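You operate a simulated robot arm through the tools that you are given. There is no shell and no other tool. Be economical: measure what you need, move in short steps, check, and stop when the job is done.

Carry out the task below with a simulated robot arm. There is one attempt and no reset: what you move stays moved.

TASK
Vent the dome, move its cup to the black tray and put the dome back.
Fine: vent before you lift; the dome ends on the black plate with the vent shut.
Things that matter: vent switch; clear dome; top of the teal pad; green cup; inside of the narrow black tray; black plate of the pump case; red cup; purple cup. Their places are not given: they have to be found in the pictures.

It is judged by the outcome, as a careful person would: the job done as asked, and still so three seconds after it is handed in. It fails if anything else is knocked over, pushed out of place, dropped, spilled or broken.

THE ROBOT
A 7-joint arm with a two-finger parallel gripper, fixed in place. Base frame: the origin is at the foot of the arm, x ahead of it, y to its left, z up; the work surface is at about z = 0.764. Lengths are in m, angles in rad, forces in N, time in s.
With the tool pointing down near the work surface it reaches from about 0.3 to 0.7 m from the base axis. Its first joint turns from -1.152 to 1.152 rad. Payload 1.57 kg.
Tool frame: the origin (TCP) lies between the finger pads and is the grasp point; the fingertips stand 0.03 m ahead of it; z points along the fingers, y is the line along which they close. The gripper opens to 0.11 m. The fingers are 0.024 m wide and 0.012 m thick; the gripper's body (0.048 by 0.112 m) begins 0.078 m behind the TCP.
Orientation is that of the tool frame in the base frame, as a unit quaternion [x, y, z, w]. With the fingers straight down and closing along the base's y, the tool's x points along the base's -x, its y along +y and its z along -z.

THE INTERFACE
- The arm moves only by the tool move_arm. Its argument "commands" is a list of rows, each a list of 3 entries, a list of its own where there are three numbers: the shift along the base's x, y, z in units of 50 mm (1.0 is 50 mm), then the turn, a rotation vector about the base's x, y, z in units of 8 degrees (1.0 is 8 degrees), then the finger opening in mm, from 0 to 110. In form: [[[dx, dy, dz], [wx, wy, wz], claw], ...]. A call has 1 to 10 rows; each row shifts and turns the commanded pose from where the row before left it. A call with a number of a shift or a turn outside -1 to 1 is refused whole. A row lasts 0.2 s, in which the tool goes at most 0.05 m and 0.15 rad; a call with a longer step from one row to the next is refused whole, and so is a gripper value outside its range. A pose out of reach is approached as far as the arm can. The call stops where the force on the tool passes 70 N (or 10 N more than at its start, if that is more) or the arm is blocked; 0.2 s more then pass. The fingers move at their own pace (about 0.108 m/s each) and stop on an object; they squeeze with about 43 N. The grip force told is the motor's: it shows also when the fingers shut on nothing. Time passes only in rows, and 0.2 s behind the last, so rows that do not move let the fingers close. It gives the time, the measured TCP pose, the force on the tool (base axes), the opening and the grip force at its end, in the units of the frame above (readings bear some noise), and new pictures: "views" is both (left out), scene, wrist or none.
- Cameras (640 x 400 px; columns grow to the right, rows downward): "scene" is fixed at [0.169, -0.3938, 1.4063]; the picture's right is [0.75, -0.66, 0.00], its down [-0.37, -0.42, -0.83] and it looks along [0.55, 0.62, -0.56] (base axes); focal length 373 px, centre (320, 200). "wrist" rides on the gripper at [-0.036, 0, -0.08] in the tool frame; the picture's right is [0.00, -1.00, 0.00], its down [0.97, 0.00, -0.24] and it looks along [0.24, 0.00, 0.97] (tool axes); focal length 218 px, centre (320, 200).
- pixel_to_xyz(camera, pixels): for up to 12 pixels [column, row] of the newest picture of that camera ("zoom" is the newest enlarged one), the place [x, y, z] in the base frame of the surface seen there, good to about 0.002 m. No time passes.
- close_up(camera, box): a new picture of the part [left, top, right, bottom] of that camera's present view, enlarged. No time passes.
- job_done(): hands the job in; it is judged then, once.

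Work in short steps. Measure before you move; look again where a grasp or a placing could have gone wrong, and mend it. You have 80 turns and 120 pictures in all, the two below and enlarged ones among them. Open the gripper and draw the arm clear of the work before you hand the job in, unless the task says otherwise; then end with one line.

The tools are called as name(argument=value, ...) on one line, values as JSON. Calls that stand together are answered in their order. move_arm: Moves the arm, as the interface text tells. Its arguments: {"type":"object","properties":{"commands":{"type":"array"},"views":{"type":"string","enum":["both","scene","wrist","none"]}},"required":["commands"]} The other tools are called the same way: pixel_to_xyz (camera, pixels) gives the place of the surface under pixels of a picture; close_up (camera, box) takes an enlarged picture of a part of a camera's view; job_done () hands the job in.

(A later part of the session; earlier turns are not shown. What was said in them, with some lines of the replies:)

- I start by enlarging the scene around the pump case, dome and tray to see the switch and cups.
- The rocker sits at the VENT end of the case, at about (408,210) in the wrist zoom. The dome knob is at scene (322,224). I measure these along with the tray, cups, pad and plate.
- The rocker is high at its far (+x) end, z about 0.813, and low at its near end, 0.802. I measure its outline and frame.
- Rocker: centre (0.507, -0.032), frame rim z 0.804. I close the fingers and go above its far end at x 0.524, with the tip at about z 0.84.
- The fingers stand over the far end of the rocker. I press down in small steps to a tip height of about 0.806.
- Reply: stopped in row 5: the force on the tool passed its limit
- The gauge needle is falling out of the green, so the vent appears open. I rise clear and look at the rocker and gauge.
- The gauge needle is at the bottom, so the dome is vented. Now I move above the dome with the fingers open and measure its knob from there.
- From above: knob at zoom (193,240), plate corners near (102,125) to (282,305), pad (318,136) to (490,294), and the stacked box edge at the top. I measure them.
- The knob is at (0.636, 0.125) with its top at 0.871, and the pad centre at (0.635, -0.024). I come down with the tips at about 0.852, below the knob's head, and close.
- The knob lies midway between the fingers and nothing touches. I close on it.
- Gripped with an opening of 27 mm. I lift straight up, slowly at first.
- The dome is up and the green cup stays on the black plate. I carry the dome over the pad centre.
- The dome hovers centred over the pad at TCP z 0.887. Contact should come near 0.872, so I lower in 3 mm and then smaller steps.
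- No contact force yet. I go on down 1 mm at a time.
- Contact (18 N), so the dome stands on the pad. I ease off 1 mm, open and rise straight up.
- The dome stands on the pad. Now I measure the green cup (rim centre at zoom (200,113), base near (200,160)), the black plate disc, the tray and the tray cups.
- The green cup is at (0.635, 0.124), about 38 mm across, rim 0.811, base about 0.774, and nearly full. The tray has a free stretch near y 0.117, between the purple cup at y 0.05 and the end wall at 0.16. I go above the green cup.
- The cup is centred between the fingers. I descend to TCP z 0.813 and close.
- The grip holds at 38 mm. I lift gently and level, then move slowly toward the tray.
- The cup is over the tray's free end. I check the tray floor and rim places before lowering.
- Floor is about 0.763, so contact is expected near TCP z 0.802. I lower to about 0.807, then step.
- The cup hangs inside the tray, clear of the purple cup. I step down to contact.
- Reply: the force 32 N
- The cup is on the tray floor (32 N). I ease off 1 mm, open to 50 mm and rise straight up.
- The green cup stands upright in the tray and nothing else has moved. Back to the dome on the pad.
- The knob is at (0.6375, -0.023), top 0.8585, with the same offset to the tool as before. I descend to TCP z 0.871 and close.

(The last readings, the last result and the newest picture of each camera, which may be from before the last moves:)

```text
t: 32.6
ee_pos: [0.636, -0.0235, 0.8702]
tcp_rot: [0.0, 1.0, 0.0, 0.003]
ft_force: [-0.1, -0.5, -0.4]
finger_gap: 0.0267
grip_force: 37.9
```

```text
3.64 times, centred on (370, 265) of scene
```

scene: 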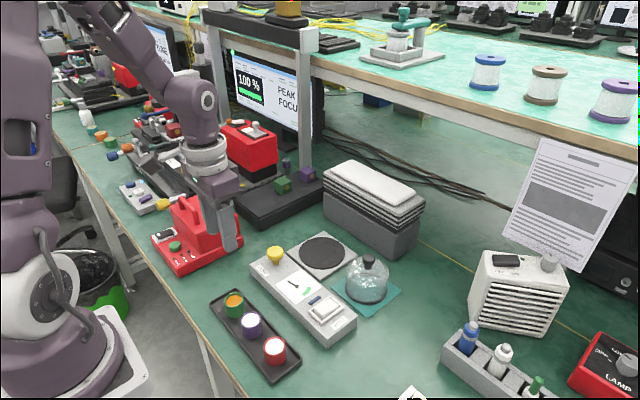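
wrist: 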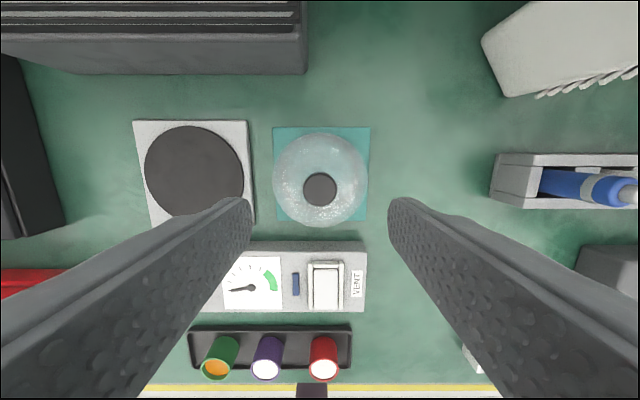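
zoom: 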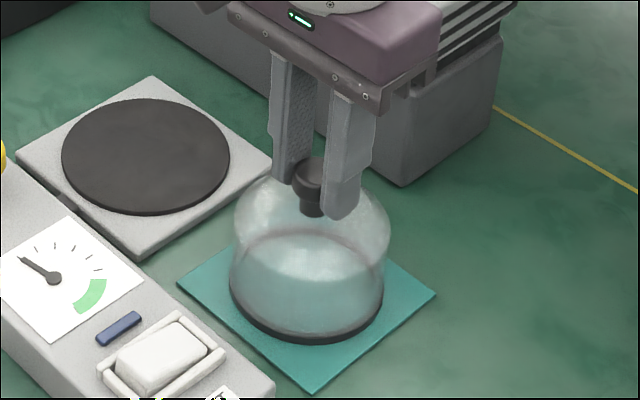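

Gripped again (26.7 mm). I lift, carry it back to y 0.1245 over the black disc, and lower to just above it.

move_arm(commands=[[[0, 0, 0.2], [0, 0, 0], 15], [[0, 0, 0.6], [0, 0, 0], 15], [[0, 0, 0.5], [0, 0, 0], 15], [[0, 0.74, 0], [0, 0, 0], 15], [[0, 0.74, 0], [0, 0, 0], 15], [[0, 0.74, 0], [0, 0, 0], 15], [[-0.01, 0.74, 0], [0, 0, 0], 15], [[0, 0, -0.6], [0, 0, 0], 15], [[0, 0, -0.3], [0, 0, 0], 15], [[0, 0, 0], [0, 0, 0], 15]])

close_up(camera="scene", box=[270, 190, 390, 280])

```text
t: 34.8
ee_pos: [0.6353, 0.1249, 0.8901]
tcp_rot: [0.0, 1.0, 0.0, 0.002]
ft_force: [-0.1, -0.3, -1.3]
finger_gap: 0.0269
grip_force: 37.2
```

scene: 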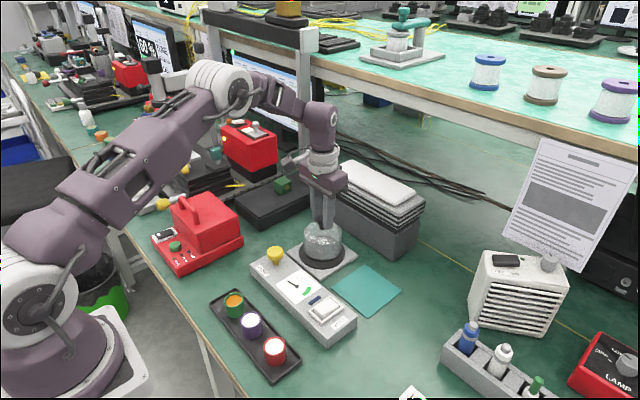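
wrist: 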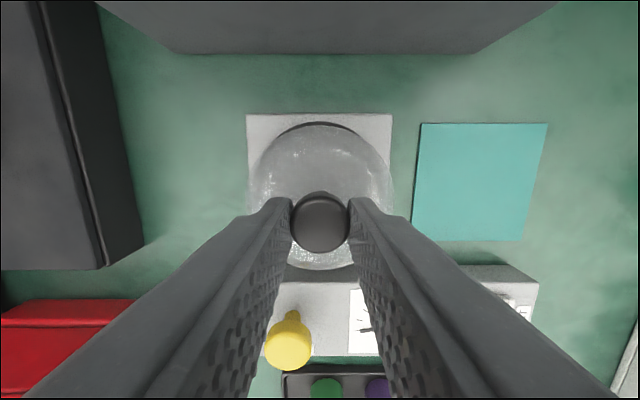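

```text
4.44 times, centred on (330, 235) of scene
```

zoom: 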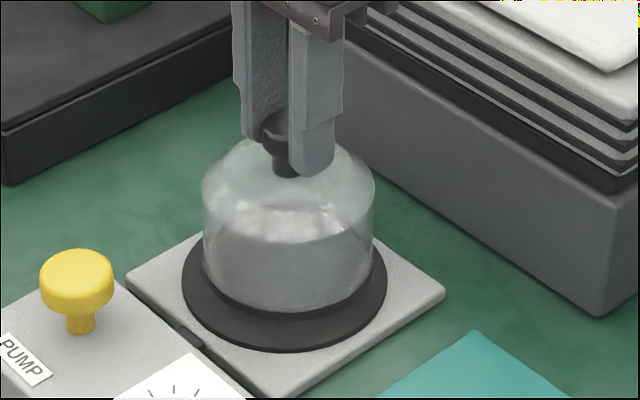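

The dome is about 8 mm above the disc and centred on it. I lower in small steps.

move_arm(commands=[[[0, 0, -0.06], [0, 0, 0], 15], [[0, 0, -0.04], [0, 0, 0], 15], [[0, 0, -0.03], [0, 0, 0], 15], [[0, 0, 0], [0, 0, 0], 15]], views="none")

```text
t: 35.8
ee_pos: [0.6353, 0.1244, 0.8839]
tcp_rot: [0.0, 1.0, 0.0, 0.003]
ft_force: [-0.1, -0.2, -1.4]
finger_gap: 0.0269
grip_force: 37.5
```

move_arm(commands=[[[0, 0, -0.02], [0, 0, 0], 15], [[0, 0, -0.015], [0, 0, 0], 15], [[0, 0, 0], [0, 0, 0], 15]], views="none")

```text
t: 36.6
ee_pos: [0.6368, 0.125, 0.8819]
tcp_rot: [0.001, 1.0, 0.0, 0.003]
ft_force: [-0.8, -0.4, -1.4]
finger_gap: 0.0269
grip_force: 38.2
```

move_arm(commands=[[[0, 0, -0.02], [0, 0, 0], 15], [[0, 0, 0], [0, 0, 0], 15]], views="none")

```text
t: 37.2
ee_pos: [0.6364, 0.1247, 0.8814]
tcp_rot: [-0.001, 1.0, 0.0, 0.003]
ft_force: [0.0, -0.6, 1.9]
finger_gap: 0.0269
grip_force: 37.4
```

move_arm(commands=[[[0, 0, -0.015], [0, 0, 0], 15], [[0, 0, 0], [0, 0, 0], 15]], views="none")

```text
t: 37.8
ee_pos: [0.6359, 0.125, 0.8809]
tcp_rot: [-0.001, 1.0, 0.001, 0.003]
ft_force: [-2.9, -1.4, 17.5]
finger_gap: 0.0269
grip_force: 37.7
```

The dome is seated (17 N). I ease off, open and rise.

move_arm(commands=[[[0, 0, 0.02], [0, 0, 0], 15], [[0, 0, 0], [0, 0, 0], 32], [[0, 0, 0], [0, 0, 0], 50], [[0, 0, 0], [0, 0, 0], 60], [[0, 0, 0.5], [0, 0, 0], 60], [[0, 0, 1], [0, 0, 0], 60], [[0, 0, 1], [0, 0, 0], 60]])

close_up(camera="scene", box=[260, 190, 400, 340])

```text
t: 39.4
ee_pos: [0.6356, 0.1246, 1.006]
tcp_rot: [0.0, 1.0, 0.0, 0.002]
ft_force: [-0.1, 0.4, 0.9]
finger_gap: 0.0603
grip_force: 0.0
```

scene: 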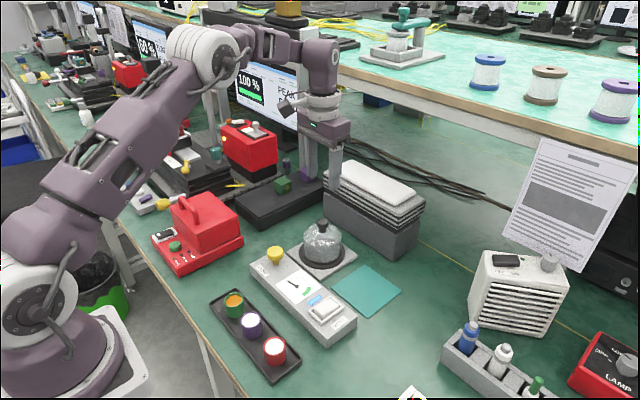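
wrist: 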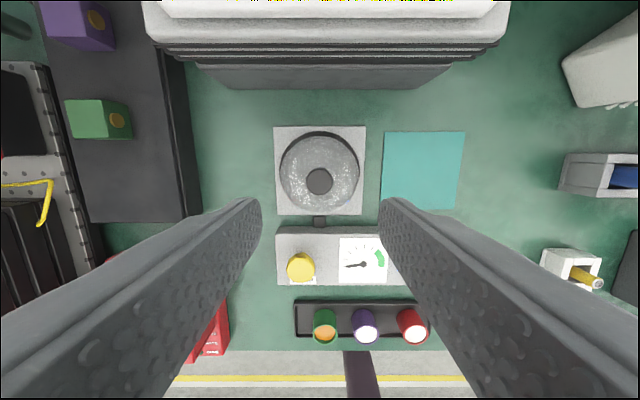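

```text
2.67 times, centred on (330, 265) of scene
```

zoom: 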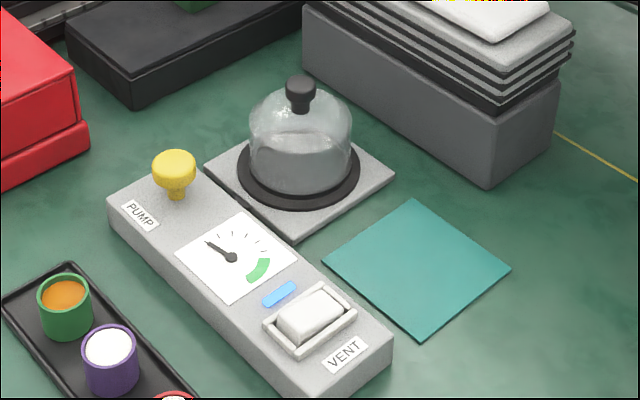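

The dome is back and the blue lamp is lit. Next I shut the vent: first I move toward the rocker with the fingers closed and measure it.

move_arm(commands=[[[-0.6, -0.65, 0], [0, 0, 0], 0], [[-0.6, -0.65, 0], [0, 0, 0], 0], [[-0.6, -0.65, 0], [0, 0, 0], 0], [[-0.6, -0.65, 0], [0, 0, 0], 0], [[-0.55, -0.54, 0], [0, 0, 0], 0], [[0, 0, -0.9], [0, 0, 0], 0], [[0, 0, -0.9], [0, 0, 0], 0]])

close_up(camera="scene", box=[280, 270, 370, 350])

```text
t: 41.0
ee_pos: [0.4885, -0.0321, 0.9159]
tcp_rot: [0.0, 1.0, -0.001, 0.002]
ft_force: [-0.3, -0.2, 0.2]
finger_gap: 0.0003
grip_force: 20.5
```

scene: 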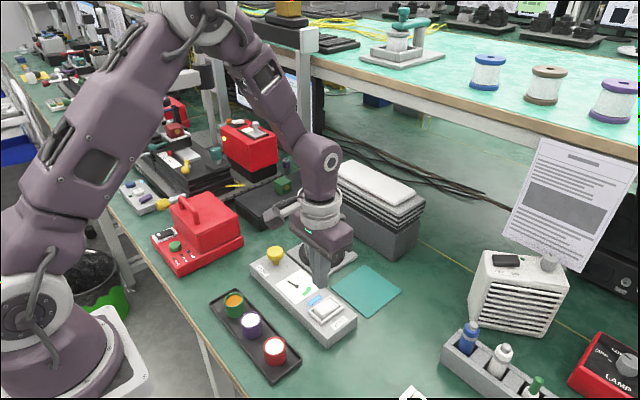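
wrist: 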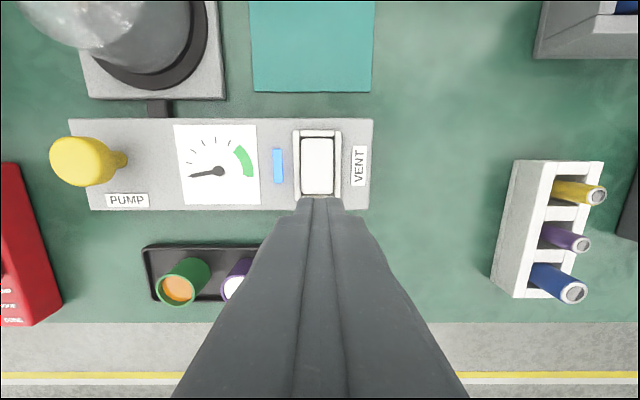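

```text
5.00 times, centred on (325, 310) of scene
```

zoom: 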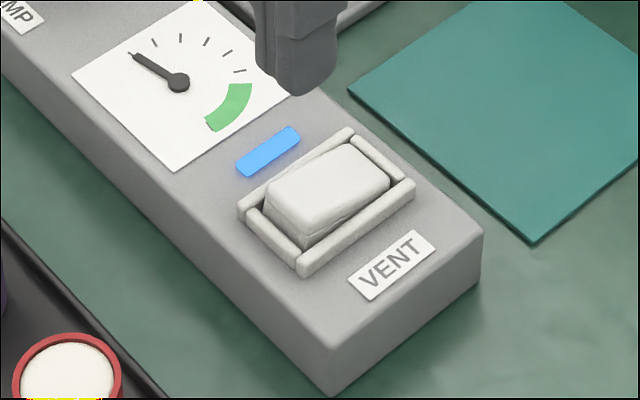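

The rocker's near end now stands high. I press it at x 0.490.

move_arm(commands=[[[0.03, 0, -0.7], [0, 0, 0], 0], [[0, 0, -0.5], [0, 0, 0], 0], [[0, 0, -0.15], [0, 0, 0], 0], [[0, 0, -0.1], [0, 0, 0], 0], [[0, 0, -0.08], [0, 0, 0], 0], [[0, 0, -0.06], [0, 0, 0], 0]], views="wrist")

```text
t: 42.4
ee_pos: [0.491, -0.0321, 0.8392]
tcp_rot: [0.0, 1.0, -0.001, 0.004]
ft_force: [-15.0, 0.8, 59.7]
finger_gap: 0.0
grip_force: 21.4
```

wrist: 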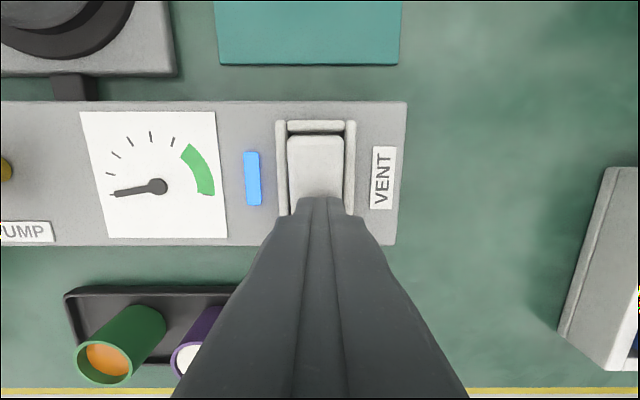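

Force is 60 N at tip z 0.809, like the first press. I rise and check the rocker.

move_arm(commands=[[[0, 0, 0.7], [0, 0, 0], 0], [[0, 0, 1], [0, 0, 0], 0], [[0, 0, 1], [0, 0, 0], 0]], views="none")

close_up(camera="scene", box=[280, 270, 370, 350])

```text
t: 43.2
ee_pos: [0.4891, -0.0317, 0.9728]
tcp_rot: [0.0, 1.0, 0.001, 0.002]
ft_force: [-0.1, 0.3, -0.5]
finger_gap: 0.0
grip_force: 21.2
```

```text
5.00 times, centred on (325, 310) of scene
```

zoom: 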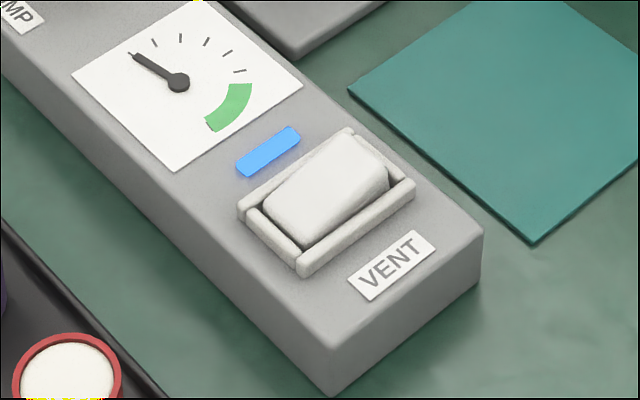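

The rocker is back in its starting (shut) position. I open the gripper, draw the arm up and back, and take a last look.

move_arm(commands=[[[0, 0, 1], [0, 0, 0], 40], [[0, 0, 1], [0, 0, 0], 80], [[-0.6, 0.7, 0.3], [0, 0, 0], 80], [[-0.6, 0.7, 0.3], [0, 0, 0], 80], [[-0.3, 0.7, 0], [0, 0, 0], 80], [[0, 0.7, 0], [0, 0, 0], 80], [[0, 0, 0], [0, 0, 0], 80]])

close_up(camera="scene", box=[200, 200, 420, 390])

```text
t: 44.8
ee_pos: [0.4128, 0.1095, 1.1015]
tcp_rot: [0.0, 1.0, -0.001, 0.002]
ft_force: [-0.3, 0.0, 0.3]
finger_gap: 0.0799
grip_force: 0.0
```

scene: 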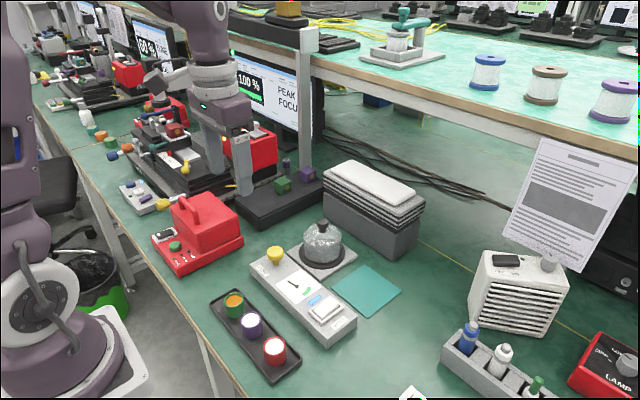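
wrist: 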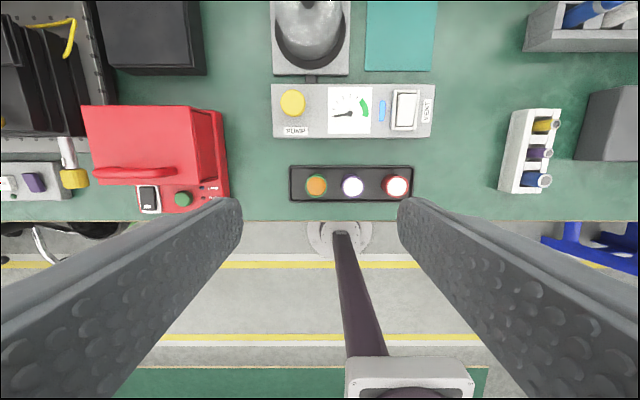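

```text
2.11 times, centred on (310, 295) of scene
```

zoom: 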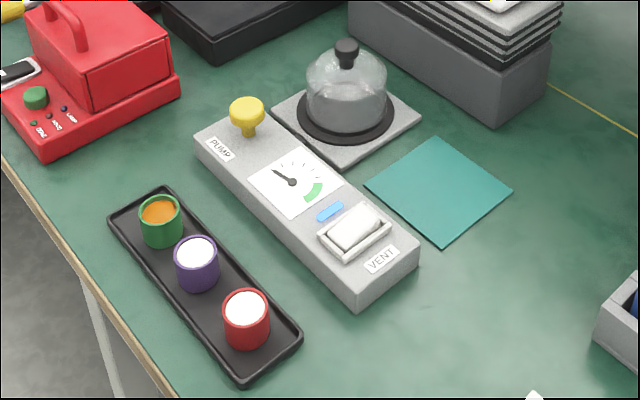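

The last pictures show the dome on its black plate, the vent shut, all three cups upright in the tray, and the arm clear. I hand the job in.

job_done()

```text
The job is handed in.
```

I vented the dome before lifting it, moved the green cup upright into the black tray, and put the dome back on the black plate with the vent shut; nothing else was disturbed.
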